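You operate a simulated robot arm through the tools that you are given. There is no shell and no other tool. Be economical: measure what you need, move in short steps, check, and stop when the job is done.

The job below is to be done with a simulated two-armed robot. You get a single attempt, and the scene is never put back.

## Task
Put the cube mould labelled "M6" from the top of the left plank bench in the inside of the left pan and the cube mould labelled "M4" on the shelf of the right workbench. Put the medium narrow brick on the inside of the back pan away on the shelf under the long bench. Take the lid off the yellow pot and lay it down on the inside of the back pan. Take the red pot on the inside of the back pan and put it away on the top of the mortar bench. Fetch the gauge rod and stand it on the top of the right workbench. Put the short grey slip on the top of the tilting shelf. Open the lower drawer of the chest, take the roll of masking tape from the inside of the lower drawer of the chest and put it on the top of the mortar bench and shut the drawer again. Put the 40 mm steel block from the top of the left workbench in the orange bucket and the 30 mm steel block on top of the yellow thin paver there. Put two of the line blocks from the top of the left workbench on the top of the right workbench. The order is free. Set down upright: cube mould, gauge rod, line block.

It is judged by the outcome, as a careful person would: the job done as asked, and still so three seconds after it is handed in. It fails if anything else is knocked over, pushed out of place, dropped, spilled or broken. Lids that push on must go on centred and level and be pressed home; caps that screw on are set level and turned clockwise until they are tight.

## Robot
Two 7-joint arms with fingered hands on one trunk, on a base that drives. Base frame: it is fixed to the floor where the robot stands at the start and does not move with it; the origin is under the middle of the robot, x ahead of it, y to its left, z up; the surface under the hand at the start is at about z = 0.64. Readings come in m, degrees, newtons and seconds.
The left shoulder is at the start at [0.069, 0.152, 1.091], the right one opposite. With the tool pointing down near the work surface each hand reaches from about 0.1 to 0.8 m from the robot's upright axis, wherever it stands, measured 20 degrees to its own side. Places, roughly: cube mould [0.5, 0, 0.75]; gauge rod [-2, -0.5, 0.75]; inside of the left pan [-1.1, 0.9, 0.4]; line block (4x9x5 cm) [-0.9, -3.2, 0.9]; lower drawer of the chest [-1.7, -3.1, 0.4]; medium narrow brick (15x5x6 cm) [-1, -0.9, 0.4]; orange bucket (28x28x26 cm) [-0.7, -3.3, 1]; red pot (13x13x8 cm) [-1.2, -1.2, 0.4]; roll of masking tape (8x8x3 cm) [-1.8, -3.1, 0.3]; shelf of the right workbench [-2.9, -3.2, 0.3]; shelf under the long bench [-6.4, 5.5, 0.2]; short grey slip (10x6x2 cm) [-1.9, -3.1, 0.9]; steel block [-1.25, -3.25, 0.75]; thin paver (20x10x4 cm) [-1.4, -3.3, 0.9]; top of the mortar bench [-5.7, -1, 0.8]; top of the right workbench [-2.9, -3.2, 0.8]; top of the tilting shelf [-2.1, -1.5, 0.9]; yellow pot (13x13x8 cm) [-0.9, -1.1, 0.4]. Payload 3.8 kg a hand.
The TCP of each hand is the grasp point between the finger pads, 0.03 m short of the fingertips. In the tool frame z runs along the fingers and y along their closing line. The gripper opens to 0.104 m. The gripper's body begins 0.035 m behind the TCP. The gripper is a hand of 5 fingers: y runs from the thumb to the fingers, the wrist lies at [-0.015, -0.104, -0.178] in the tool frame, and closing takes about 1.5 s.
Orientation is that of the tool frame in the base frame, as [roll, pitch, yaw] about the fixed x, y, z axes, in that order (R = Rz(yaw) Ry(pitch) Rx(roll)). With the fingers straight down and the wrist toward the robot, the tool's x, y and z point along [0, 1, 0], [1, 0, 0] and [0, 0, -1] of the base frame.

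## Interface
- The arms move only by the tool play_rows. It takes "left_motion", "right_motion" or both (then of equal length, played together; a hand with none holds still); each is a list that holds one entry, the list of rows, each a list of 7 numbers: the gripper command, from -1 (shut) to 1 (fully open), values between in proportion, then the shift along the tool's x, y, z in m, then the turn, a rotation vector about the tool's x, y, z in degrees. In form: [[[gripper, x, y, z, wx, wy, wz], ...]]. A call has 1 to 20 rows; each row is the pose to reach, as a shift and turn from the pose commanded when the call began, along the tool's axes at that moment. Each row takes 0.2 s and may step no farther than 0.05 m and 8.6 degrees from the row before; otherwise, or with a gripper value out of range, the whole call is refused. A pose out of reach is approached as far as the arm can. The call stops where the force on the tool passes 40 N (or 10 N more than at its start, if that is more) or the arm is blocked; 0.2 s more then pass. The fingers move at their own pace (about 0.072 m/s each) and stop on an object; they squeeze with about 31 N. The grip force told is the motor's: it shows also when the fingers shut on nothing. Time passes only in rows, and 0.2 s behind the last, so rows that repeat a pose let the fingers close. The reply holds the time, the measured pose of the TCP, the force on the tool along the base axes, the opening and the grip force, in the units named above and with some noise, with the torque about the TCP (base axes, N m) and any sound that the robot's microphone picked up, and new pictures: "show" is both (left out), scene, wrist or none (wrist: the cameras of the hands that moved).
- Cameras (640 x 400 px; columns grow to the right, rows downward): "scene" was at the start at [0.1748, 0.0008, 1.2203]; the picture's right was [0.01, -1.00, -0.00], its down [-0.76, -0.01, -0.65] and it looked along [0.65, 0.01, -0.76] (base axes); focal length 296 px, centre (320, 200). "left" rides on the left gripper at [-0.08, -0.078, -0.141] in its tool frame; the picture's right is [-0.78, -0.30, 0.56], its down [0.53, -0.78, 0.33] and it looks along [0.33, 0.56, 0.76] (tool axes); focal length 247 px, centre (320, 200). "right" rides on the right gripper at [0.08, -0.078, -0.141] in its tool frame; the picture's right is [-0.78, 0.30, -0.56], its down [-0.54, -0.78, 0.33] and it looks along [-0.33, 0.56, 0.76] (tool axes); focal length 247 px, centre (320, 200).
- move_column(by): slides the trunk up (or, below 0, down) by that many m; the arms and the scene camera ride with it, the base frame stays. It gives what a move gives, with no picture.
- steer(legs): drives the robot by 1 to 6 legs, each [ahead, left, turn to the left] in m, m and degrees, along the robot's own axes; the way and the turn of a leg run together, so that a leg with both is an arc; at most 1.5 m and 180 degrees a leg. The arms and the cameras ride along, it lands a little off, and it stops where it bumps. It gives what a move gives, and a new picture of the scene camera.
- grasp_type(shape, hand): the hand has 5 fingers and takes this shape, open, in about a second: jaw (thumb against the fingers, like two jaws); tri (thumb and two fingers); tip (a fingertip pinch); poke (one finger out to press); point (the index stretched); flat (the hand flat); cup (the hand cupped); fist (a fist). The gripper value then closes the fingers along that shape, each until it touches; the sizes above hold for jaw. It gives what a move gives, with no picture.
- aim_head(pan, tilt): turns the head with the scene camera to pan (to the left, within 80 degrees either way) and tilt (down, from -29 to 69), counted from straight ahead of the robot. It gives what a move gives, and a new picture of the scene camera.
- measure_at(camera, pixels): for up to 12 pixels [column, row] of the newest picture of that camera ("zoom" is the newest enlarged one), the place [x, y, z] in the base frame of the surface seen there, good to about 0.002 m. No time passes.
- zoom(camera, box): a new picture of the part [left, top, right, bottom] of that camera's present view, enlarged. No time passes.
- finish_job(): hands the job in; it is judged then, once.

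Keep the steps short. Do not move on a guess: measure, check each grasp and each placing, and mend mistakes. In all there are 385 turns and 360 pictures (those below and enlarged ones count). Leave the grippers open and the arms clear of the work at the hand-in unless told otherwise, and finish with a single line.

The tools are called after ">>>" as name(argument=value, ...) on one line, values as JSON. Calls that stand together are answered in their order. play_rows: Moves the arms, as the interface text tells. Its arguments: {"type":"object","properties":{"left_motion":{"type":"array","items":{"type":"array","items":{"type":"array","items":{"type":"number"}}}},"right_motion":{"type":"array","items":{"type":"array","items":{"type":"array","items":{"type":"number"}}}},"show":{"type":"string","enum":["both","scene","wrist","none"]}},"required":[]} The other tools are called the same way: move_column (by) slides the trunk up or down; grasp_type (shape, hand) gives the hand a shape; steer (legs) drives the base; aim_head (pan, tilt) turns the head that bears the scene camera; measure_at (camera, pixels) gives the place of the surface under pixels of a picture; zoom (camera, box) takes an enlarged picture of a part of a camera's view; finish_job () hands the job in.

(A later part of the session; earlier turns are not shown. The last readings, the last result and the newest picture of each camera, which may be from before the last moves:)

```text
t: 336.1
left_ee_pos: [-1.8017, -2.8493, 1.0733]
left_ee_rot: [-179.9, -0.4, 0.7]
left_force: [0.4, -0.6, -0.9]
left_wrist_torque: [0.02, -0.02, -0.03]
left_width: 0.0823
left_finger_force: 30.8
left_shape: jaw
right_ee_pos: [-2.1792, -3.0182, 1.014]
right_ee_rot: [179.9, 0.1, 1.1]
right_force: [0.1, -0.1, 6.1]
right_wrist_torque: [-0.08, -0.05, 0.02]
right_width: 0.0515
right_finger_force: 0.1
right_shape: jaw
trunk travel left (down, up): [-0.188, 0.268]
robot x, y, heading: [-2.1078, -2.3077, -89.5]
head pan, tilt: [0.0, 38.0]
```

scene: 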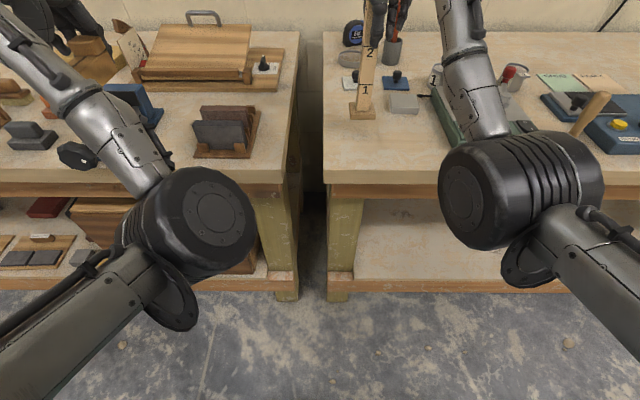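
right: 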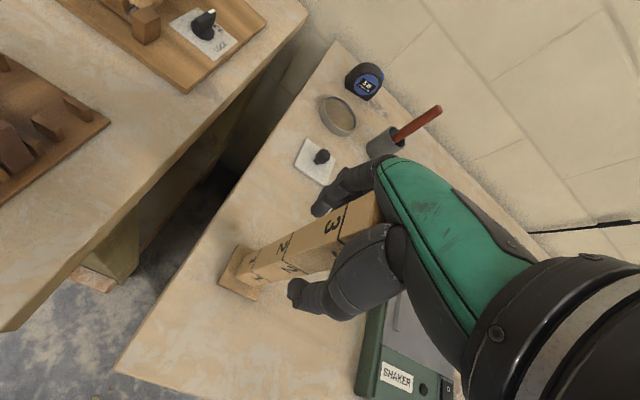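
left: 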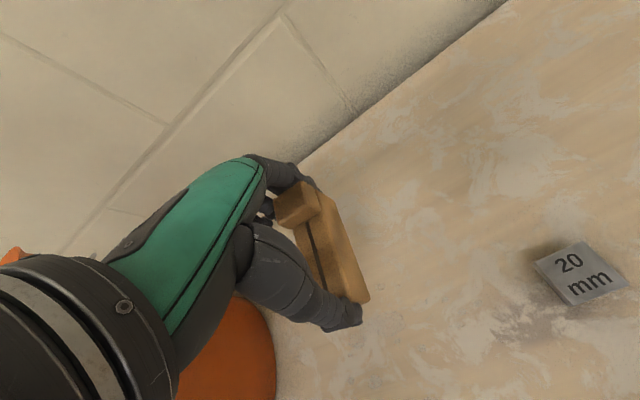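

It stands. I rise straight up 15 cm.

>>> play_rows(right_motion=[[[0.2, 0, 0, -0.02, 0, 0, 0], [0.2, 0, 0, -0.06, 0, 0, 0], [0.2, 0, 0, -0.1, 0, 0, 0], [0.2, 0, 0, -0.14, 0, 0, 0], [0.2, 0, 0, -0.17, 0, 0, 0]]], show="scene")

```text
t: 337.3
left_ee_pos: [-1.8015, -2.8485, 1.0736]
left_ee_rot: [-179.9, -0.3, 0.7]
left_force: [0.0, 0.0, -0.6]
left_wrist_torque: [0.02, -0.01, -0.02]
left_width: 0.0823
left_finger_force: 31.4
left_shape: jaw
right_ee_pos: [-2.1828, -3.0188, 1.1832]
right_ee_rot: [179.9, 0.1, 1.2]
right_force: [-1.0, 0.4, -0.1]
right_wrist_torque: [-0.02, 0.0, 0.02]
right_width: 0.0617
right_finger_force: 0.1
right_shape: jaw
trunk travel left (down, up): [-0.188, 0.268]
robot x, y, heading: [-2.1096, -2.3111, -89.4]
head pan, tilt: [0.0, 38.0]
```

scene: 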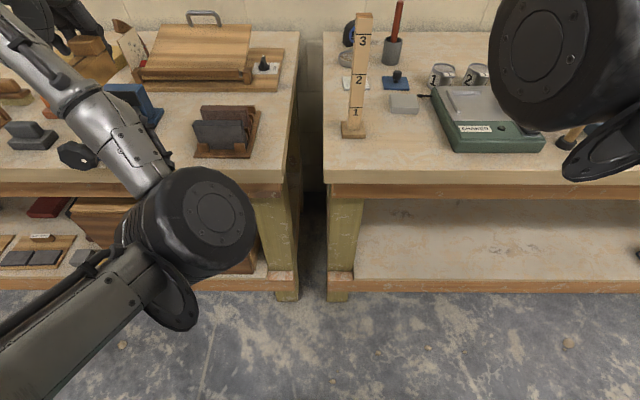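

The rod stands upright. I back 5 cm and slide right so the left hand can set line block B beside it at (−2.29,−2.965).

>>> steer(legs=[[-0.05, 0, 0], [0, -0.46, -0.5]])

```text
t: 340.5
left_ee_pos: [-2.2579, -2.8059, 1.0735]
left_ee_rot: [-179.9, -0.6, 0.0]
left_force: [-0.3, 0.5, -0.3]
left_wrist_torque: [-0.04, -0.02, 0.01]
left_width: 0.0825
left_finger_force: 30.9
left_shape: jaw
right_ee_pos: [-2.6399, -2.9703, 1.1839]
right_ee_rot: [179.9, 0.0, 0.3]
right_force: [-0.3, 0.0, 0.2]
right_wrist_torque: [-0.01, 0.02, 0.02]
right_width: 0.062
right_finger_force: 0.0
right_shape: jaw
trunk travel left (down, up): [-0.188, 0.268]
robot x, y, heading: [-2.561, -2.2614, -90.6]
head pan, tilt: [0.0, 38.0]
```

scene: 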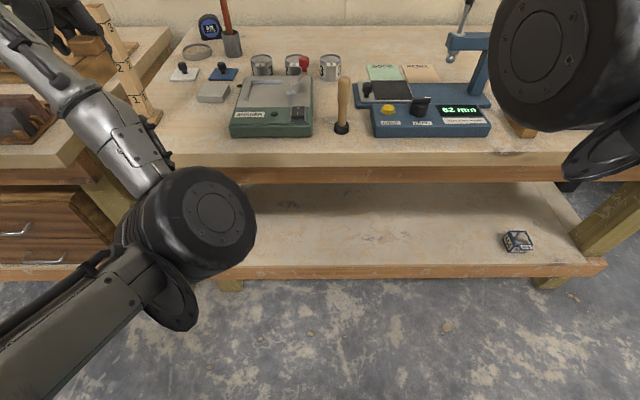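

>>> measure_at(camera="scene", pixels=[[231, 130], [215, 130], [195, 135], [180, 120], [212, 100], [228, 105], [155, 120], [160, 140]])

```text
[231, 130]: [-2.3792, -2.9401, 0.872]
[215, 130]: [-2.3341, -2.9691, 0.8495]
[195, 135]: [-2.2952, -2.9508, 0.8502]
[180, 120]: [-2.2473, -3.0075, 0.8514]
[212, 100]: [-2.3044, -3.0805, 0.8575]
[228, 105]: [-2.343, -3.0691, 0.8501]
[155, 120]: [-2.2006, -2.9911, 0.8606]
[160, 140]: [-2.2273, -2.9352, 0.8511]
```

Free gap x −2.20…−2.37. I set the block at (−2.287,−2.96): over, down to z≈0.90.

>>> play_rows(left_motion=[[[-1, -0.015, 0.04, 0, 0, 0, 0], [-1, -0.029, 0.08, 0, 0, 0, 0], [-1, -0.029, 0.12, 0, 0, 0, 0], [-1, -0.029, 0.154, 0.02, 0, 0, 0], [-1, -0.029, 0.154, 0.06, 0, 0, 0], [-1, -0.029, 0.154, 0.1, 0, 0, 0], [-1, -0.029, 0.154, 0.14, 0, 0, 0], [-1, -0.029, 0.154, 0.17, 0, 0, 0]]], show="both")

```text
t: 342.3
left_ee_pos: [-2.2824, -2.9605, 0.9017]
left_ee_rot: [-179.9, -0.5, 0.1]
left_force: [0.1, 0.0, -1.1]
left_wrist_torque: [0.02, -0.01, -0.03]
left_width: 0.0825
left_finger_force: 30.6
left_shape: jaw
right_ee_pos: [-2.6391, -2.9697, 1.1835]
right_ee_rot: [179.9, 0.0, 0.3]
right_force: [-0.6, -0.3, -0.3]
right_wrist_torque: [-0.01, 0.02, 0.02]
right_width: 0.062
right_finger_force: 0.1
right_shape: jaw
trunk travel left (down, up): [-0.188, 0.268]
robot x, y, heading: [-2.5614, -2.262, -90.4]
head pan, tilt: [0.0, 38.0]
```

scene: 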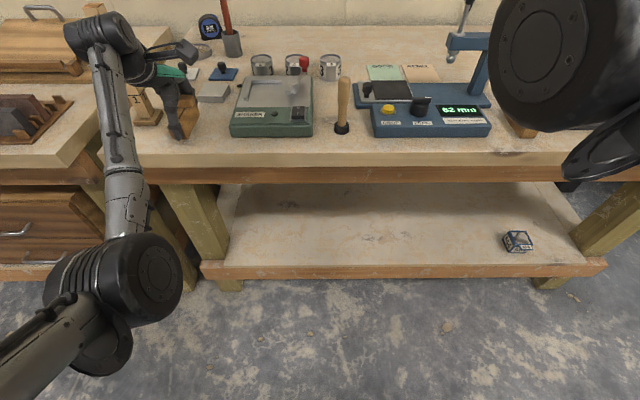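
left: 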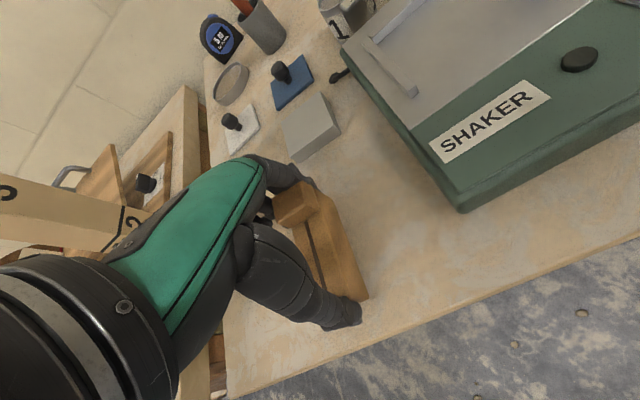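

Clear. I lower the last bit, open, and rise straight up.

>>> play_rows(left_motion=[[[-1, 0, 0, 0.008, 0, 0, 0], [-1, 0, 0, 0.014, 0, 0, 0], [-1, 0, 0, 0.018, 0, 0, 0], [-1, 0, 0, 0.018, 0, 0, 0], [0.8, 0, 0, 0.018, 0, 0, 0], [1, 0, 0, 0.018, 0, 0, 0], [1, 0, 0, 0.018, 0, 0, 0], [1, 0, 0, -0.02, 0, 0, 0], [1, 0, 0, -0.06, 0, 0, 0], [1, 0, 0, -0.1, 0, 0, 0], [1, 0, 0, -0.14, 0, 0, 0], [1, 0, 0, -0.18, 0, 0, 0]]], show="wrist")

```text
t: 344.9
left_ee_pos: [-2.2856, -2.9564, 1.0834]
left_ee_rot: [-180.0, -0.4, 0.0]
left_force: [-0.4, -0.6, 0.6]
left_wrist_torque: [0.01, 0.0, -0.02]
left_width: 0.1037
left_finger_force: 0.0
left_shape: jaw
right_ee_pos: [-2.6409, -2.9697, 1.1838]
right_ee_rot: [179.8, 0.1, 0.4]
right_force: [-0.3, -0.4, -0.8]
right_wrist_torque: [0.0, -0.01, -0.02]
right_width: 0.0624
right_finger_force: 0.0
right_shape: jaw
trunk travel left (down, up): [-0.188, 0.268]
robot x, y, heading: [-2.5604, -2.2615, -90.4]
head pan, tilt: [0.0, 38.0]
```

left: 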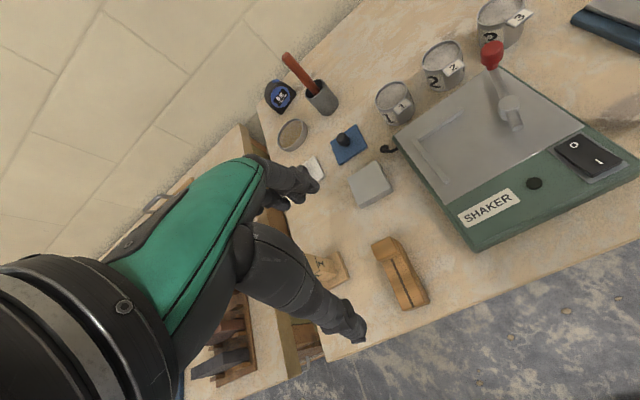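

Both line blocks and the rod stand on the right workbench. Next the drawer: I rise, back off and slide left in front of the chest.

>>> play_rows(left_motion=[[[1, 0, -0.02, -0.04, 0, 0, 0], [1, 0, -0.05, -0.06, 0, 0, 0], [1, 0, -0.09, -0.06, 0, 0, 0]]], show="none")

>>> steer(legs=[[-0.15, 0, 0], [0, 0.8, 0.5]])

>>> aim_head(pan=0, tilt=45)

```text
t: 345.7
left_ee_pos: [-2.2847, -2.8654, 1.1445]
left_ee_rot: [-179.8, -0.3, 0.1]
left_force: [-0.4, -0.4, -0.8]
left_wrist_torque: [0.02, 0.01, -0.03]
left_width: 0.1039
left_finger_force: 0.0
left_shape: jaw
right_ee_pos: [-2.6371, -2.9694, 1.185]
right_ee_rot: [179.8, 0.2, 0.3]
right_force: [0.2, -0.4, 0.3]
right_wrist_torque: [0.0, 0.04, 0.03]
right_width: 0.0621
right_finger_force: 0.1
right_shape: jaw
trunk travel left (down, up): [-0.188, 0.268]
robot x, y, heading: [-2.5581, -2.2632, -90.7]
head pan, tilt: [0.0, 38.0]
```

```text
t: 351.0
left_ee_pos: [-1.4704, -2.6963, 1.145]
left_ee_rot: [-179.9, -0.5, 2.0]
left_force: [-0.2, -0.5, -0.1]
left_wrist_torque: [-0.05, 0.03, -0.01]
left_width: 0.1041
left_finger_force: 0.1
left_shape: jaw
right_ee_pos: [-1.8189, -2.8134, 1.1838]
right_ee_rot: [179.8, 0.0, 2.3]
right_force: [-0.1, 0.3, 0.1]
right_wrist_torque: [0.0, -0.01, 0.02]
right_width: 0.0621
right_finger_force: 0.1
right_shape: jaw
trunk travel left (down, up): [-0.188, 0.268]
robot x, y, heading: [-1.7662, -2.102, -88.1]
head pan, tilt: [0.0, 38.0]
```

scene: 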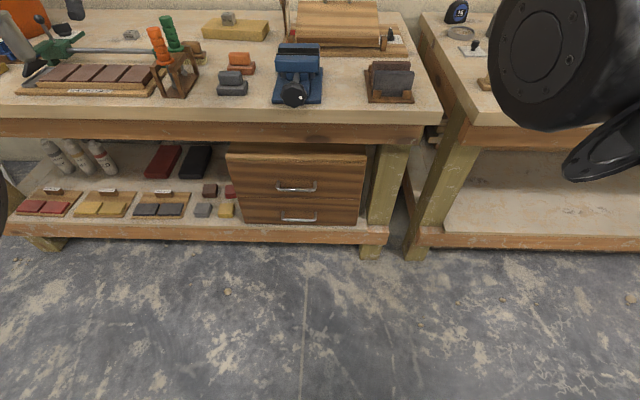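

```text
t: 351.6
left_ee_pos: [-1.472, -2.6974, 1.1442]
left_ee_rot: [-179.9, -0.5, 2.1]
left_force: [-0.4, 0.2, -0.6]
left_wrist_torque: [-0.03, 0.01, -0.03]
left_width: 0.104
left_finger_force: 0.0
left_shape: jaw
right_ee_pos: [-1.8193, -2.8115, 1.1833]
right_ee_rot: [179.8, -0.1, 2.5]
right_force: [-1.0, -1.0, 0.7]
right_wrist_torque: [-0.01, -0.03, 0.02]
right_width: 0.0624
right_finger_force: 0.0
right_shape: jaw
trunk travel left (down, up): [-0.188, 0.268]
robot x, y, heading: [-1.7665, -2.0987, -88.4]
head pan, tilt: [0.0, 45.0]
```

scene: 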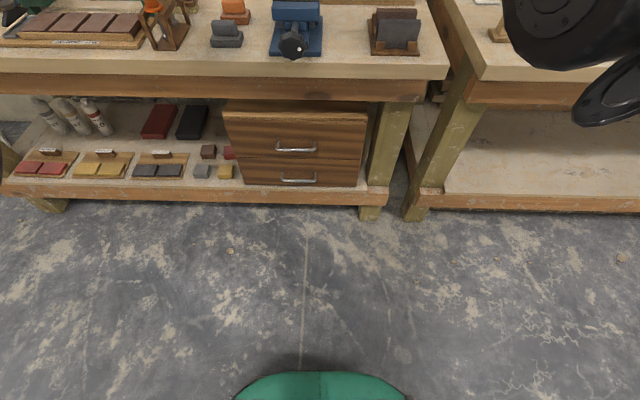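

I lower the trunk fully, squaring up slightly first.

>>> steer(legs=[[0, 0, -1.6]])

>>> move_column(by=-0.18)

```text
t: 352.4
left_ee_pos: [-1.4891, -2.703, 1.1433]
left_ee_rot: [-179.9, -0.5, 0.5]
left_force: [0.6, -1.1, 0.1]
left_wrist_torque: [-0.01, 0.02, -0.01]
left_width: 0.104
left_finger_force: 0.1
left_shape: jaw
right_ee_pos: [-1.839, -2.8097, 1.1827]
right_ee_rot: [179.9, 0.0, 0.8]
right_force: [0.0, 0.4, 0.3]
right_wrist_torque: [-0.02, -0.04, 0.0]
right_width: 0.0622
right_finger_force: 0.0
right_shape: jaw
trunk travel left (down, up): [-0.188, 0.268]
robot x, y, heading: [-1.762, -2.0991, -89.9]
head pan, tilt: [0.0, 45.0]
```

scene: 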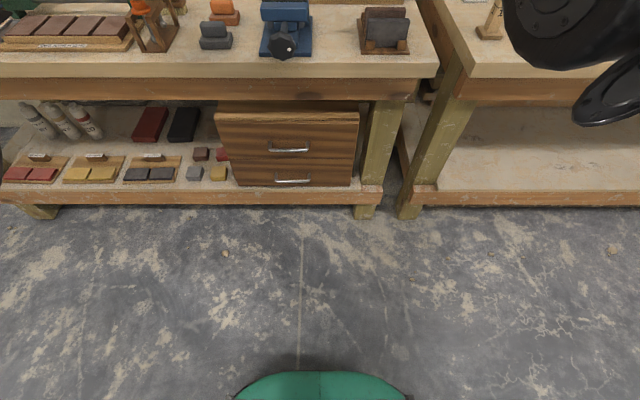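

```text
t: 354.4
left_ee_pos: [-1.4874, -2.7023, 0.9653]
left_ee_rot: [180.0, -0.5, 0.5]
left_force: [-0.4, 0.3, 1.1]
left_wrist_torque: [0.0, -0.01, -0.02]
left_width: 0.104
left_finger_force: 0.1
left_shape: jaw
right_ee_pos: [-1.8396, -2.8098, 1.0051]
right_ee_rot: [179.8, 0.0, 0.9]
right_force: [-0.5, -0.1, 1.1]
right_wrist_torque: [-0.01, 0.0, -0.01]
right_width: 0.0623
right_finger_force: 0.1
right_shape: jaw
trunk travel left (down, up): [-0.008, 0.448]
robot x, y, heading: [-1.7613, -2.1002, -89.7]
head pan, tilt: [0.0, 45.0]
```

Clean. I lower the left hand in front of the drawers, tilting it 45° forward as it goes, opening narrow.

>>> play_rows(left_motion=[[[0.5, -0.014, 0, 0.04, 0, 0, 0], [0.2, -0.028, 0, 0.08, 0, 0, 0], [0, -0.042, 0, 0.12, 0, 0, 0], [0, -0.056, 0, 0.16, 0, 0, 0], [0, -0.07, 0, 0.2, -5, 0, 0], [0, -0.084, 0, 0.24, -10, 0, 0], [0, -0.098, 0, 0.28, -15, 0, 0], [0, -0.112, 0, 0.32, -21, 0, 0], [0, -0.126, 0, 0.36, -27, 0, 0], [0, -0.14, 0, 0.4, -33, 0, 0], [0, -0.154, 0, 0.44, -39, 0, 0], [0, -0.168, 0, 0.48, -45, 0, 0], [0, -0.175, 0, 0.51, -45, 0, 0]]], show="both")

```text
t: 357.2
left_ee_pos: [-1.6564, -2.7013, 0.443]
left_ee_rot: [135.6, -1.1, 0.1]
left_force: [0.1, 0.4, 0.0]
left_wrist_torque: [-0.01, -0.01, 0.01]
left_width: 0.0519
left_finger_force: 0.0
left_shape: jaw
right_ee_pos: [-1.8401, -2.812, 0.9996]
right_ee_rot: [-179.9, 0.0, 0.8]
right_force: [-0.2, 0.0, -0.8]
right_wrist_torque: [0.04, -0.01, -0.01]
right_width: 0.0621
right_finger_force: 0.1
right_shape: jaw
trunk travel left (down, up): [-0.008, 0.448]
robot x, y, heading: [-1.764, -2.0993, -90.0]
head pan, tilt: [0.0, 45.0]
```

scene: 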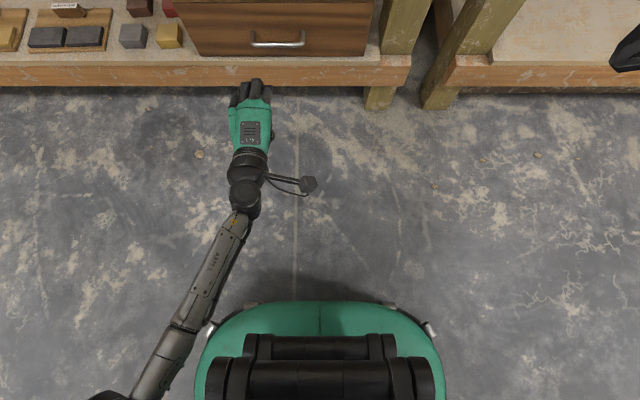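
left: 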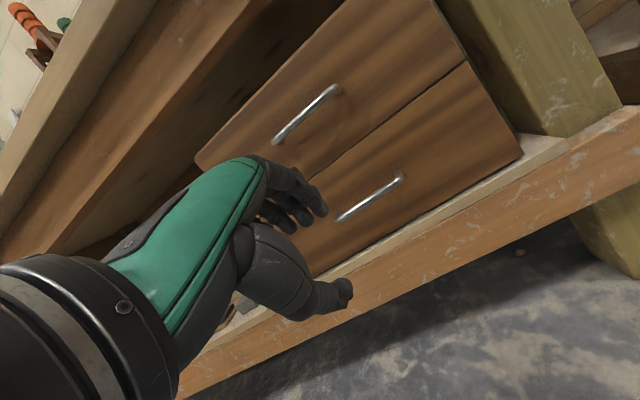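

Good posture. I measure the lower handle precisely from the wrist camera.

>>> measure_at(camera="left", pixels=[[342, 217], [370, 199], [398, 180], [372, 206], [375, 225], [305, 115], [380, 175], [330, 255]])

```text
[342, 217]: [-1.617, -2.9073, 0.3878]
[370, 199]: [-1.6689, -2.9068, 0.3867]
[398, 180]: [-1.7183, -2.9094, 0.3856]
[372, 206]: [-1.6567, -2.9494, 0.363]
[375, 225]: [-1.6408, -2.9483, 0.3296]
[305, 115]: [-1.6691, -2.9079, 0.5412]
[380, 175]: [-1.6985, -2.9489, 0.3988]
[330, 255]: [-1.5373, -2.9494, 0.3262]
```

Bar at z 0.387, y −2.909, centre x −1.667. I approach it with a narrow opening, fingers behind/above the bar, thumb in front/below.

>>> play_rows(left_motion=[[[-0.33, -0.002, 0.02, 0.032, 0, 0, 0], [-0.33, -0.004, 0.04, 0.064, 0, 0, 0], [-0.33, -0.006, 0.06, 0.096, 0, 0, 0], [-0.33, -0.008, 0.08, 0.128, 0, 0, 0], [-0.33, -0.01, 0.1, 0.158, 0, 0, 0], [-0.33, -0.01, 0.108, 0.17, 0, 0, 0]]], show="wrist")

```text
t: 358.6
left_ee_pos: [-1.6646, -2.8928, 0.4107]
left_ee_rot: [134.9, -0.4, 0.4]
left_force: [-0.5, -0.1, -0.1]
left_wrist_torque: [-0.01, 0.03, 0.0]
left_width: 0.0349
left_finger_force: 0.1
left_shape: jaw
left hand out of reach, approached as far as the arm can: row 6
right_ee_pos: [-1.8389, -2.81, 1.0035]
right_ee_rot: [179.8, 0.0, 0.9]
right_force: [-0.4, 0.7, -0.1]
right_wrist_torque: [-0.01, 0.02, 0.01]
right_width: 0.0622
right_finger_force: 0.1
right_shape: jaw
trunk travel left (down, up): [-0.008, 0.448]
robot x, y, heading: [-1.7633, -2.0994, -89.8]
head pan, tilt: [0.0, 45.0]
```

left: 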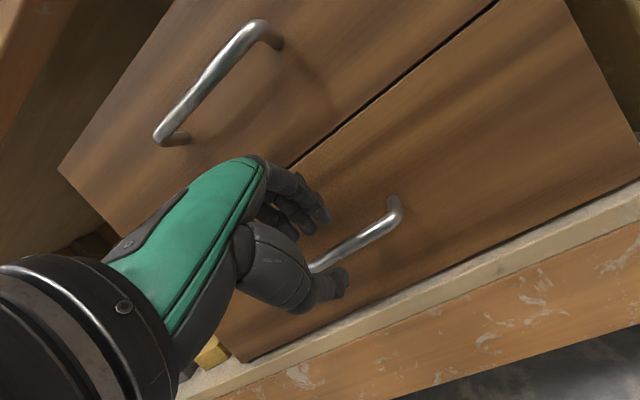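

The bar is just at my fingertips; I drive 3 cm ahead while compensating with the arm to go 1.5 cm lower.

>>> play_rows(left_motion=[[[-0.33, 0, -0.012, -0.015, 0, 0, 0], [-0.33, 0, -0.021, -0.021, 0, 0, 0]]], show="none")

>>> steer(legs=[[0.03, 0, 0]])

```text
t: 359.2
left_ee_pos: [-1.6667, -2.8628, 0.4109]
left_ee_rot: [135.1, -0.4, 0.5]
left_force: [-0.5, -0.1, 0.1]
left_wrist_torque: [-0.02, 0.01, 0.01]
left_width: 0.0355
left_finger_force: 0.0
left_shape: jaw
right_ee_pos: [-1.8388, -2.8128, 1.0029]
right_ee_rot: [-180.0, 0.0, 0.8]
right_force: [0.2, -0.8, 1.0]
right_wrist_torque: [-0.02, 0.02, -0.02]
right_width: 0.0623
right_finger_force: 0.0
right_shape: jaw
trunk travel left (down, up): [-0.008, 0.448]
robot x, y, heading: [-1.7648, -2.0999, -89.9]
head pan, tilt: [0.0, 45.0]
```

```text
t: 360.0
left_ee_pos: [-1.6669, -2.8934, 0.409]
left_ee_rot: [135.1, -0.4, 0.4]
left_force: [-0.6, 0.3, 0.5]
left_wrist_torque: [-0.02, 0.01, 0.01]
left_width: 0.0352
left_finger_force: 0.0
left_shape: jaw
right_ee_pos: [-1.8382, -2.8417, 1.0024]
right_ee_rot: [179.9, 0.0, 0.8]
right_force: [0.1, -0.7, -0.4]
right_wrist_torque: [0.01, -0.02, 0.05]
right_width: 0.0622
right_finger_force: 0.1
right_shape: jaw
trunk travel left (down, up): [-0.008, 0.448]
robot x, y, heading: [-1.7642, -2.1286, -89.7]
head pan, tilt: [0.0, 45.0]
```

scene: 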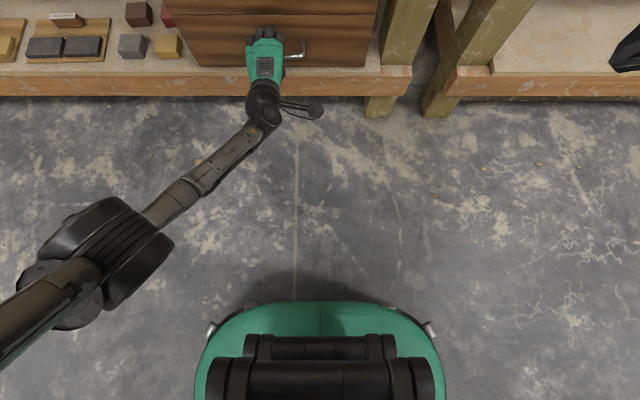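

>>> play_rows(left_motion=[[[-0.33, 0, -0.002, 0.008, 0, 0, 0], [-0.33, 0, -0.004, 0.016, 0, 0, 0], [-0.33, 0, -0.004, 0.018, 0, 0, 0], [-1, 0, -0.004, 0.018, 0, 0, 0], [-1, 0, -0.004, 0.018, 0, 0, 0], [-1, 0, -0.004, 0.018, 0, 0, 0], [-1, 0, -0.004, 0.018, 0, 0, 0]]], show="wrist")

```text
t: 361.6
left_ee_pos: [-1.6674, -2.9045, 0.3939]
left_ee_rot: [135.2, -0.4, 0.5]
left_force: [0.1, -2.9, -6.2]
left_wrist_torque: [0.01, -0.22, -0.04]
left_width: 0.0033
left_finger_force: 30.8
left_shape: jaw
right_ee_pos: [-1.8389, -2.8414, 1.0024]
right_ee_rot: [179.9, 0.1, 0.8]
right_force: [0.3, 0.2, 0.1]
right_wrist_torque: [0.01, 0.02, 0.04]
right_width: 0.0624
right_finger_force: 0.1
right_shape: jaw
trunk travel left (down, up): [-0.008, 0.448]
robot x, y, heading: [-1.7649, -2.1316, -89.8]
head pan, tilt: [0.0, 45.0]
```

left: 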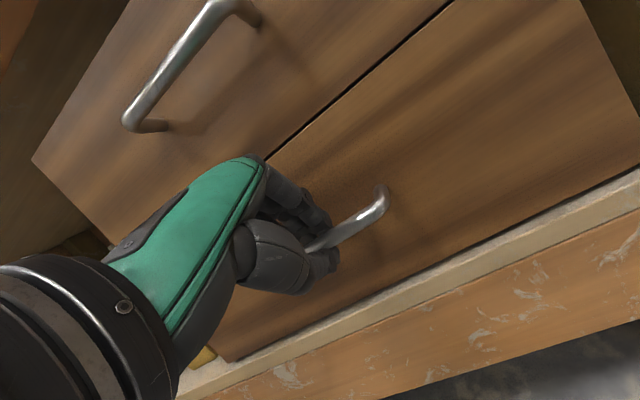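

The bar is gripped. I pull the drawer by driving back 0.2 m.

>>> steer(legs=[[-0.2, 0, 0]])

```text
t: 363.2
left_ee_pos: [-1.6682, -2.7029, 0.3931]
left_ee_rot: [135.3, -0.5, 0.5]
left_force: [4.0, -0.3, -13.0]
left_wrist_torque: [0.08, -0.13, -0.02]
left_width: 0.0036
left_finger_force: 31.3
left_shape: jaw
right_ee_pos: [-1.8399, -2.6409, 1.002]
right_ee_rot: [179.9, -0.1, 0.8]
right_force: [-0.5, 0.4, -0.2]
right_wrist_torque: [0.01, -0.01, -0.04]
right_width: 0.0622
right_finger_force: 0.0
right_shape: jaw
trunk travel left (down, up): [-0.008, 0.448]
robot x, y, heading: [-1.7657, -1.9291, -90.0]
head pan, tilt: [0.0, 45.0]
```

scene: 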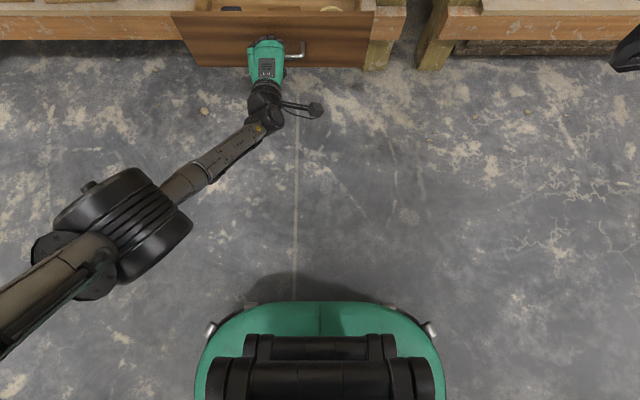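

The drawer came out 20 cm. I look into it.

>>> aim_head(pan=0, tilt=32)

>>> zoom(camera="scene", box=[140, 60, 440, 200])

```text
t: 364.0
left_ee_pos: [-1.6691, -2.702, 0.3927]
left_ee_rot: [135.3, -0.5, 0.5]
left_force: [0.5, 1.9, -7.1]
left_wrist_torque: [0.04, -0.17, -0.03]
left_width: 0.004
left_finger_force: 30.9
left_shape: jaw
right_ee_pos: [-1.8396, -2.6398, 1.0023]
right_ee_rot: [179.9, -0.1, 0.7]
right_force: [0.3, 0.5, -0.7]
right_wrist_torque: [0.0, 0.02, -0.03]
right_width: 0.0621
right_finger_force: 0.0
right_shape: jaw
trunk travel left (down, up): [-0.008, 0.448]
robot x, y, heading: [-1.767, -1.9295, -89.8]
head pan, tilt: [0.0, 32.0]
```

scene: 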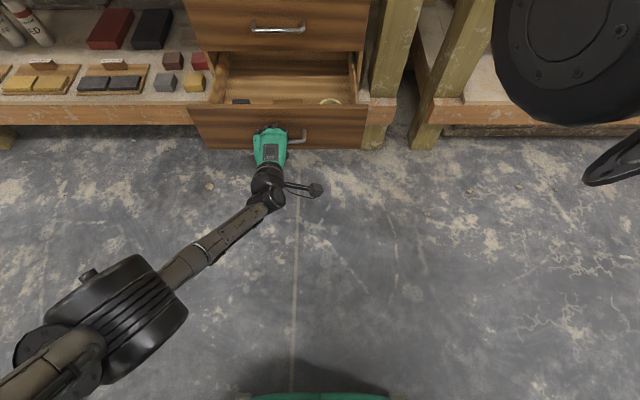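

```text
2.13 times, centred on (290, 130) of scene
```

zoom: 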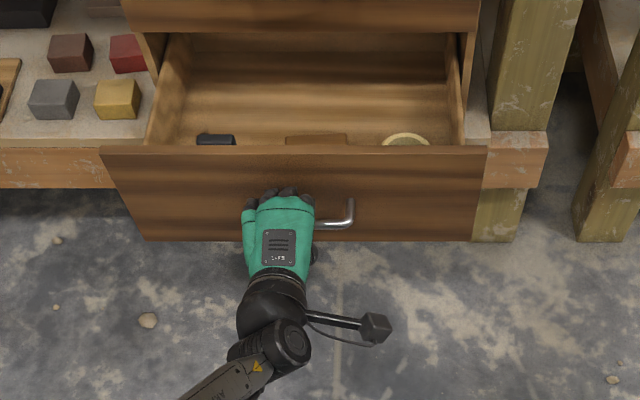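

The tape is at (405,140) in the drawer's right front. I measure, then release the handle and withdraw the left hand.

>>> measure_at(camera="zoom", pixels=[[405, 135], [390, 140], [424, 140], [215, 138], [315, 138], [300, 148], [470, 148], [300, 60], [160, 110], [458, 110], [300, 20], [300, 35]])

>>> play_rows(left_motion=[[[-0.6, 0, 0, 0, 0, 0, 0], [-0.33, 0, 0, 0, 0, 0, 0], [-0.33, 0, 0, 0, 0, 0, 0], [-0.33, 0, 0, -0.02, 0, 0, 0], [-0.33, 0, -0.01, -0.05, 0, 0, 0], [-0.33, 0.02, -0.02, -0.09, 0, 0, 0], [-0.33, 0.05, -0.03, -0.12, 0, 0, 0]]], show="none")

```text
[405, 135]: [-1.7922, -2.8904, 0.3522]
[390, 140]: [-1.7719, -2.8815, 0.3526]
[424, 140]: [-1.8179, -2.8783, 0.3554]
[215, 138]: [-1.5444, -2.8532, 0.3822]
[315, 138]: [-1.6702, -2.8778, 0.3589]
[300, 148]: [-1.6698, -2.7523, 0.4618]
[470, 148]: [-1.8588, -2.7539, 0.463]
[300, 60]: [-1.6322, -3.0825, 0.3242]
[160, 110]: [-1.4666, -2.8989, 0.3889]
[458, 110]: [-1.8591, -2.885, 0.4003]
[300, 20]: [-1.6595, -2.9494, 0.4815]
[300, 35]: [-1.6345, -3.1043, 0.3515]
```

```text
t: 365.6
left_ee_pos: [-1.6209, -2.5944, 0.4584]
left_ee_rot: [135.2, -0.5, 0.4]
left_force: [1.0, -0.3, 0.5]
left_wrist_torque: [0.04, -0.01, 0.01]
left_width: 0.0344
left_finger_force: 0.0
left_shape: jaw
right_ee_pos: [-1.8408, -2.6378, 1.0024]
right_ee_rot: [179.8, 0.1, 0.6]
right_force: [0.4, 0.4, -0.1]
right_wrist_torque: [-0.01, 0.04, 0.01]
right_width: 0.062
right_finger_force: 0.1
right_shape: jaw
trunk travel left (down, up): [-0.008, 0.448]
robot x, y, heading: [-1.7648, -1.9277, -89.9]
head pan, tilt: [0.0, 32.0]
```

Tape centre ≈(−1.795,−2.85), top 0.352; drawer front edge top 0.462 at y −2.75. I raise the left hand out of the way and lower the right hand in front of the drawer to z≈0.56.

>>> play_rows(left_motion=[[[-0.33, 0.01, 0.02, -0.02, 0, 0, 0], [-0.33, 0.02, 0.04, -0.045, 0, 0, 0], [-0.33, 0.03, 0.06, -0.07, 5, 0, 0], [-0.33, 0.04, 0.08, -0.095, 10, 0, 0], [-0.33, 0.05, 0.1, -0.12, 15, 0, 0], [-0.33, 0.06, 0.12, -0.145, 20, 0, 0], [-0.33, 0.07, 0.14, -0.17, 25, 0, 0], [-0.33, 0.08, 0.16, -0.195, 30, 0, 0], [-0.33, 0.08, 0.17, -0.22, 35, 0, 0], [-0.33, 0.08, 0.17, -0.24, 40, 0, 0], [-0.33, 0.08, 0.17, -0.25, 44, 0, 0]]], right_motion=[[[1, 0.004, 0, 0.04, 0, 0, 0], [1, 0.008, 0, 0.08, 0, 0, 0], [1, 0.012, 0, 0.12, 0, 0, 0], [1, 0.016, 0, 0.16, 0, 0, 0], [1, 0.02, 0, 0.2, 0, 0, 0], [1, 0.024, 0, 0.24, 0, 0, 0], [1, 0.028, 0, 0.28, 0, 0, 0], [1, 0.032, 0, 0.32, 0, 0, 0], [1, 0.036, 0, 0.36, 0, 0, 0], [1, 0.04, 0, 0.4, 0, 0, 0], [1, 0.045, 0, 0.44, 0, 0, 0]]], show="both")

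```text
t: 368.0
left_ee_pos: [-1.5426, -2.5398, 0.7567]
left_ee_rot: [179.2, -0.4, 0.5]
left_force: [-0.1, -0.8, -0.6]
left_wrist_torque: [-0.02, -0.01, 0.01]
left_width: 0.0344
left_finger_force: 0.1
left_shape: jaw
right_ee_pos: [-1.7962, -2.6408, 0.5595]
right_ee_rot: [179.9, 0.0, 0.7]
right_force: [0.1, -0.3, 0.3]
right_wrist_torque: [0.01, -0.02, 0.0]
right_width: 0.1034
right_finger_force: 0.1
right_shape: jaw
trunk travel left (down, up): [-0.008, 0.448]
robot x, y, heading: [-1.7604, -1.9299, -90.1]
head pan, tilt: [0.0, 32.0]
```

scene: 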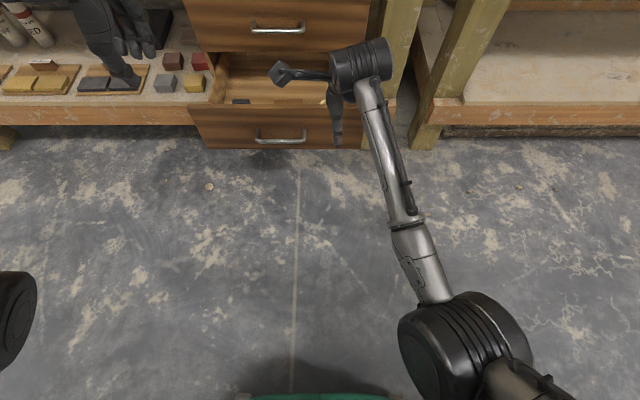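
right: 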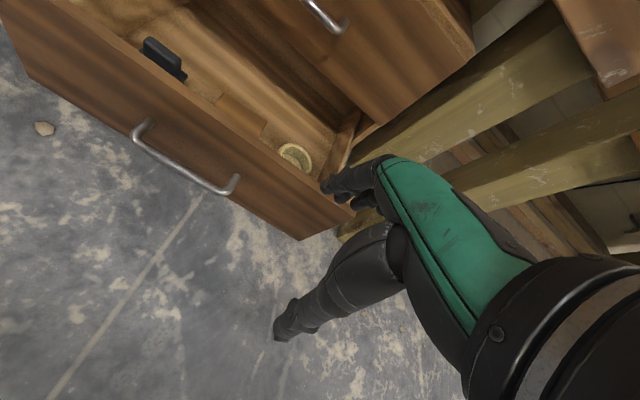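
left: 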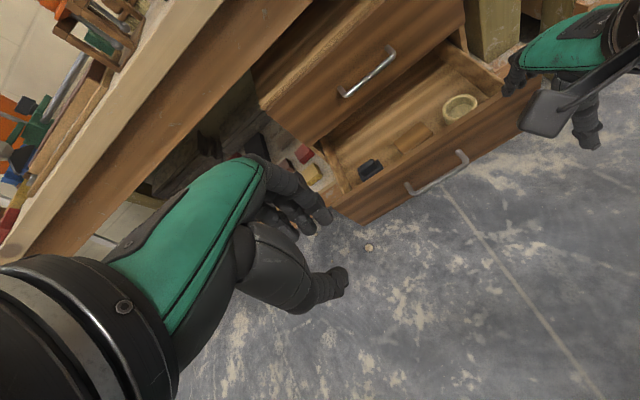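

I measure the tape and drawer walls from both hand cameras.

>>> measure_at(camera="left", pixels=[[444, 112], [476, 98], [455, 97], [468, 113], [460, 120], [500, 80], [420, 175], [480, 125]])

>>> measure_at(camera="right", pixels=[[280, 152], [310, 162], [296, 147], [295, 168], [330, 150], [270, 175], [300, 235], [345, 125]])

```text
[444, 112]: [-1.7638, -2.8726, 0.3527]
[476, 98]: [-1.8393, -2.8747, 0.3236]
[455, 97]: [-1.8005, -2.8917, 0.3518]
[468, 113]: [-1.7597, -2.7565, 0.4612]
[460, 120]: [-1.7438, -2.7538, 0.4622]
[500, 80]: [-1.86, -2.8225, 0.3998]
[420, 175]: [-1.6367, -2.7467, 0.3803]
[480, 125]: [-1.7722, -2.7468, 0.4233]
```

```text
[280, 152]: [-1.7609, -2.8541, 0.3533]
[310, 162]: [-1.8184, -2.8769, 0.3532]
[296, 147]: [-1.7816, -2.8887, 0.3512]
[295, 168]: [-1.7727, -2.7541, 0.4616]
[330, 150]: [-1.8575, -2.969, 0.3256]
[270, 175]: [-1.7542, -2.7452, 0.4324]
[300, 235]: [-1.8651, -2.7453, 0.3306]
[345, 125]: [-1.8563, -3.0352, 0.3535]
```

Tape centre ≈(−1.797,−2.853). I drive 0.2 m ahead, bringing the right hand above the tape (fingertips above the drawer front).

>>> steer(legs=[[0.2, 0, 0]])

>>> zoom(camera="right", box=[100, 60, 500, 360])

```text
t: 369.6
left_ee_pos: [-1.5434, -2.7403, 0.7559]
left_ee_rot: [179.3, -0.5, 0.5]
left_force: [-0.4, 0.1, -0.5]
left_wrist_torque: [0.02, 0.01, 0.02]
left_width: 0.0345
left_finger_force: 0.1
left_shape: jaw
right_ee_pos: [-1.7955, -2.8398, 0.5592]
right_ee_rot: [179.8, 0.0, 0.8]
right_force: [0.2, 0.0, 0.1]
right_wrist_torque: [0.04, -0.02, 0.0]
right_width: 0.1039
right_finger_force: 0.2
right_shape: jaw
trunk travel left (down, up): [-0.008, 0.448]
robot x, y, heading: [-1.7654, -2.128, -89.9]
head pan, tilt: [0.0, 32.0]
```

scene: 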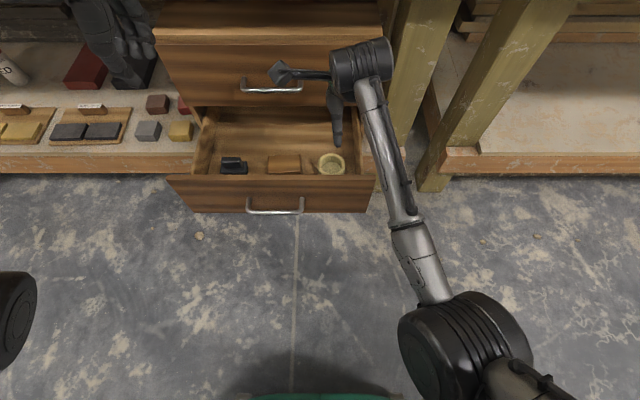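

```text
1.33 times, centred on (300, 210) of right
```

zoom: 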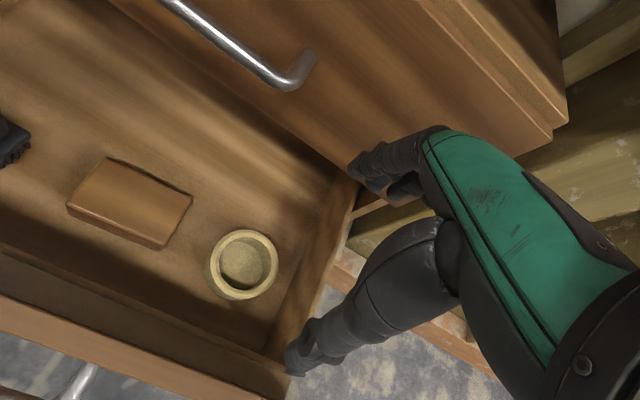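

>>> measure_at(camera="zoom", pixels=[[211, 262], [277, 268], [246, 232], [240, 298], [222, 240], [268, 290], [244, 262], [330, 260], [200, 310]])

```text
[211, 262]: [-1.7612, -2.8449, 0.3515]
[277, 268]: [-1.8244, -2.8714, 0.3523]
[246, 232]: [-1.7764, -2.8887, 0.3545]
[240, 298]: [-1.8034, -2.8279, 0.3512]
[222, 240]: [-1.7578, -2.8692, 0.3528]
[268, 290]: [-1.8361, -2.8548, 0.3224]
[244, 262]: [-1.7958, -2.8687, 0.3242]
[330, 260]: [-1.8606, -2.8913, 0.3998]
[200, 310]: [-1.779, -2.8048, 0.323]
```

Tape centre refined to (−1.791,−2.858), ~7.5 cm across. I lower the right hand around it.

>>> play_rows(right_motion=[[[1, 0.0045, 0.009, 0.03, 0, 0, 0], [1, 0.0045, 0.018, 0.065, 0, 0, 0], [1, 0.0045, 0.018, 0.1, 0, 0, 0], [1, 0.0045, 0.018, 0.13, 0, 0, 0], [1, 0.0045, 0.018, 0.155, 0, 0, 0], [1, 0.0045, 0.018, 0.175, 0, 0, 0], [1, 0.0045, 0.018, 0.19, 0, 0, 0], [1, 0.0045, 0.018, 0.2, 0, 0, 0]]], show="both")

```text
t: 371.4
left_ee_pos: [-1.5419, -2.7394, 0.7575]
left_ee_rot: [179.2, -0.5, 0.5]
left_force: [-0.1, 0.2, -0.7]
left_wrist_torque: [-0.03, -0.02, 0.0]
left_width: 0.0348
left_finger_force: 0.0
left_shape: jaw
right_ee_pos: [-1.7897, -2.8595, 0.3591]
right_ee_rot: [179.9, 0.0, 0.7]
right_force: [-0.6, 0.4, -0.2]
right_wrist_torque: [0.01, 0.04, -0.02]
right_width: 0.1034
right_finger_force: 0.1
right_shape: jaw
trunk travel left (down, up): [-0.008, 0.448]
robot x, y, heading: [-1.767, -2.125, -89.8]
head pan, tilt: [0.0, 32.0]
```

scene: 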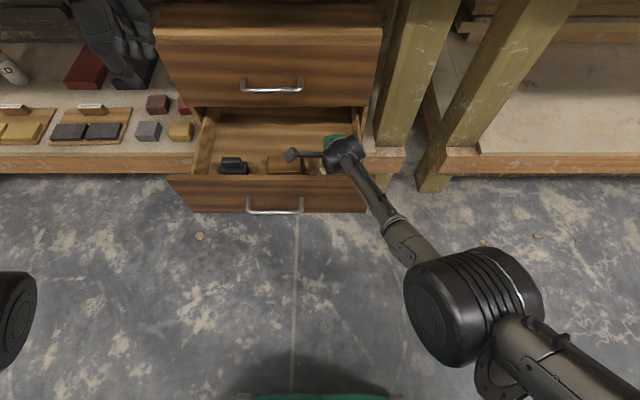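
right: 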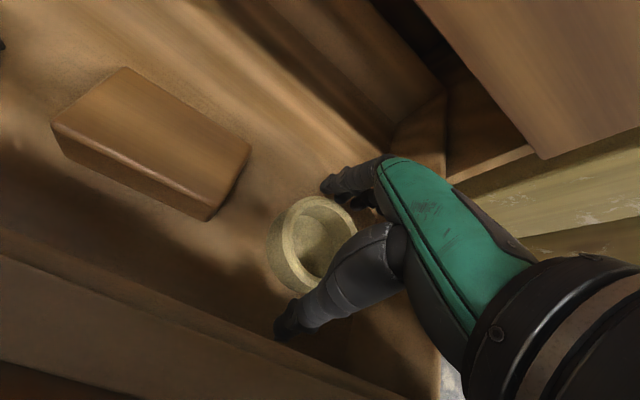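

No contacts. I close on the tape.

>>> play_rows(right_motion=[[[-1, 0, 0, 0, 0, 0, 0], [-1, 0, 0, 0, 0, 0, 0], [-1, 0, 0, 0, 0, 0, 0], [-1, 0, 0, 0, 0, 0, 0], [-1, 0, 0, 0, 0, 0, 0], [-1, 0, 0, -0.03, 0, 0, 0], [-1, 0, 0, -0.07, 0, 0, 0], [-1, 0, 0, -0.11, 0, 0, 0], [-1, 0, 0, -0.15, 0, 0, 0], [-1, 0, 0, -0.19, 0, 0, 0]]], show="wrist")

```text
t: 373.6
left_ee_pos: [-1.5413, -2.7399, 0.7568]
left_ee_rot: [179.1, -0.6, 0.5]
left_force: [0.4, -0.1, 0.6]
left_wrist_torque: [0.03, 0.01, 0.02]
left_width: 0.0347
left_finger_force: 0.2
left_shape: jaw
right_ee_pos: [-1.79, -2.8547, 0.5486]
right_ee_rot: [179.8, -0.1, 0.7]
right_force: [0.4, 1.2, -1.0]
right_wrist_torque: [0.0, -0.01, -0.01]
right_width: 0.0624
right_finger_force: 31.4
right_shape: jaw
trunk travel left (down, up): [-0.008, 0.448]
robot x, y, heading: [-1.7666, -2.1298, -89.9]
head pan, tilt: [0.0, 32.0]
```

right: 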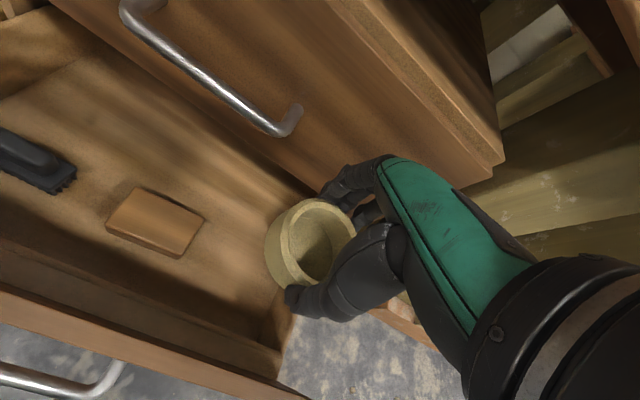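

Tape in hand. I back 0.2 m, raise the right hand up and aside, and bring the left hand down again, tilted, to the handle.

>>> steer(legs=[[-0.2, 0, 0]])

>>> play_rows(right_motion=[[[-1, 0, 0, -0.045, 0, 0, 0], [-1, 0, 0, -0.09, 0, 0, 0], [-1, -0.02, 0, -0.13, 0, 0, 0], [-1, -0.05, 0, -0.165, 0, 0, 0], [-1, -0.08, 0, -0.2, 0, 0, 0], [-1, -0.11, 0, -0.235, 0, 0, 0], [-1, -0.14, 0, -0.27, 0, 0, 0], [-1, -0.16, 0, -0.31, 0, 0, 0], [-1, -0.18, 0, -0.35, 0, 0, 0], [-1, -0.18, 0, -0.39, 0, 0, 0]]], left_motion=[[[0, 0, 0, 0, 0, 0, 0], [0, 0, 0, 0, 0, 0, 0], [0, 0, 0, 0, 0, 0, 0], [0, 0, -0.02, 0.03, 0, 0, 0], [0, -0.01, -0.03, 0.07, -5, 0, 0], [0, -0.03, -0.03, 0.11, -11, 0, 0], [0, -0.05, -0.03, 0.15, -18, 0, 0], [0, -0.07, -0.03, 0.19, -25, 0, 0], [-0.33, -0.09, -0.03, 0.23, -32, 0, 0], [-0.33, -0.11, -0.03, 0.27, -38, 0, 0]]], show="none")

```text
t: 375.2
left_ee_pos: [-1.5443, -2.5345, 0.7576]
left_ee_rot: [179.1, -0.5, 0.3]
left_force: [-0.3, 0.3, -0.3]
left_wrist_torque: [-0.02, 0.01, -0.01]
left_width: 0.0345
left_finger_force: 0.1
left_shape: jaw
right_ee_pos: [-1.7917, -2.6505, 0.5483]
right_ee_rot: [179.8, 0.0, 0.6]
right_force: [0.3, -0.8, -1.0]
right_wrist_torque: [0.04, 0.04, -0.01]
right_width: 0.0625
right_finger_force: 31.1
right_shape: jaw
trunk travel left (down, up): [-0.008, 0.448]
robot x, y, heading: [-1.7668, -1.9226, -90.3]
head pan, tilt: [0.0, 32.0]
```

scene: 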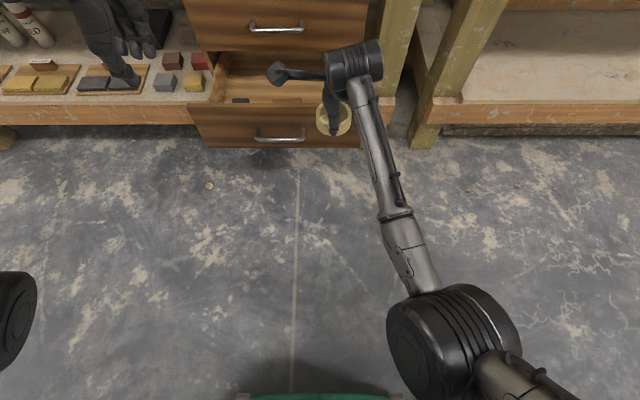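

```text
t: 377.6
left_ee_pos: [-1.6151, -2.5092, 0.4767]
left_ee_rot: [140.7, -8.0, -1.7]
left_force: [-0.8, -0.3, -0.3]
left_wrist_torque: [0.03, -0.03, 0.02]
left_width: 0.035
left_finger_force: 0.1
left_shape: jaw
right_ee_pos: [-1.9709, -2.6518, 0.9322]
right_ee_rot: [-179.9, 0.1, 0.7]
right_force: [-0.8, 0.0, -1.4]
right_wrist_torque: [-0.01, 0.0, 0.01]
right_width: 0.0625
right_finger_force: 30.9
right_shape: jaw
trunk travel left (down, up): [-0.008, 0.448]
robot x, y, heading: [-1.7651, -1.92, -90.3]
head pan, tilt: [0.0, 32.0]
stopped in row 10 (left hand): the arm was blocked; the commanded pose is now the measured one
```

I extend the left hand forward to unfold and bring it near the handle.

>>> play_rows(left_motion=[[[-0.33, -0.012, 0.02, 0.02, -1, -2, 0], [-0.33, -0.025, 0.04, 0.045, -2, -4, 1], [-0.33, -0.04, 0.058, 0.075, -4, -6, 2], [-0.33, -0.053, 0.074, 0.099, -5.5, -8, 2]]], show="wrist")

```text
t: 378.6
left_ee_pos: [-1.6685, -2.6419, 0.4628]
left_ee_rot: [133.7, -3.5, -8.4]
left_force: [1.6, -0.5, -3.0]
left_wrist_torque: [-0.11, 0.18, -0.14]
left_width: 0.0348
left_finger_force: 0.0
left_shape: jaw
right_ee_pos: [-1.9715, -2.6506, 0.9354]
right_ee_rot: [179.8, 0.0, 0.5]
right_force: [-1.5, 0.7, 0.0]
right_wrist_torque: [-0.02, -0.09, -0.03]
right_width: 0.0622
right_finger_force: 30.9
right_shape: jaw
trunk travel left (down, up): [-0.008, 0.448]
robot x, y, heading: [-1.7637, -1.9232, -90.1]
head pan, tilt: [0.0, 32.0]
```

left: 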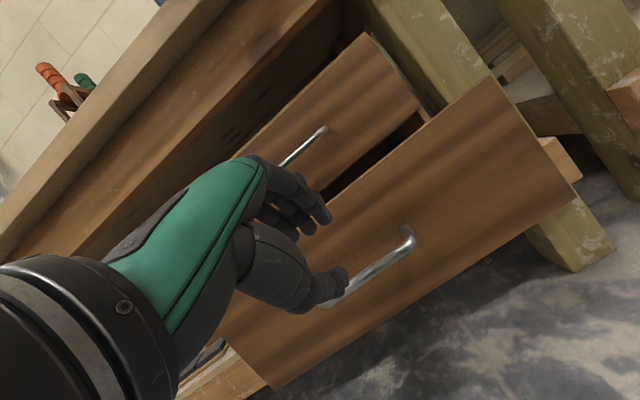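

>>> measure_at(camera="left", pixels=[[411, 238], [390, 256], [365, 272], [345, 288], [375, 235], [330, 302]])

```text
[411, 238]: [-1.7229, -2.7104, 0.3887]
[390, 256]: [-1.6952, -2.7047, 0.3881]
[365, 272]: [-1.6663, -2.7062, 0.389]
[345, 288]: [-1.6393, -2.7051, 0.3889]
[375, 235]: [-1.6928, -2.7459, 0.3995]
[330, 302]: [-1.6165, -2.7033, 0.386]
```

Bar at y −2.707, z 0.388. I correct the yaw and approach along the fingers, then close.

>>> play_rows(left_motion=[[[-0.33, 0, 0, 0, 0, 3, -3], [-0.33, 0, 0, 0, 0, 6, -5.8], [-0.33, 0, -0.003, 0.03, 0, 6, -5.8], [-0.33, 0, -0.006, 0.06, 0, 6, -5.8], [-0.33, 0, -0.008, 0.088, 0, 6, -5.8], [-0.33, 0, -0.008, 0.088, 0, 6, -5.8]]], show="wrist")

```text
t: 379.3
left_ee_pos: [-1.5857, -2.6487, 0.4334]
left_ee_rot: [133.3, -11.8, 1.6]
left_force: [-0.7, -1.2, 0.2]
left_wrist_torque: [0.01, 0.01, -0.01]
left_width: 0.0348
left_finger_force: 0.0
left_shape: jaw
right_ee_pos: [-1.9719, -2.6512, 0.9347]
right_ee_rot: [180.0, 0.0, 0.7]
right_force: [0.4, -0.2, -0.3]
right_wrist_torque: [-0.01, 0.01, -0.02]
right_width: 0.0623
right_finger_force: 30.7
right_shape: jaw
trunk travel left (down, up): [-0.008, 0.448]
robot x, y, heading: [-1.7643, -1.9243, -89.8]
head pan, tilt: [0.0, 32.0]
stopped in row 3 (left hand): the arm was blocked; the commanded pose is now the measured one
```

left: 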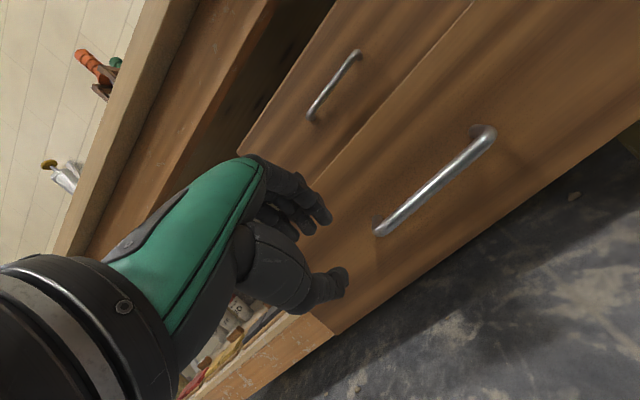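

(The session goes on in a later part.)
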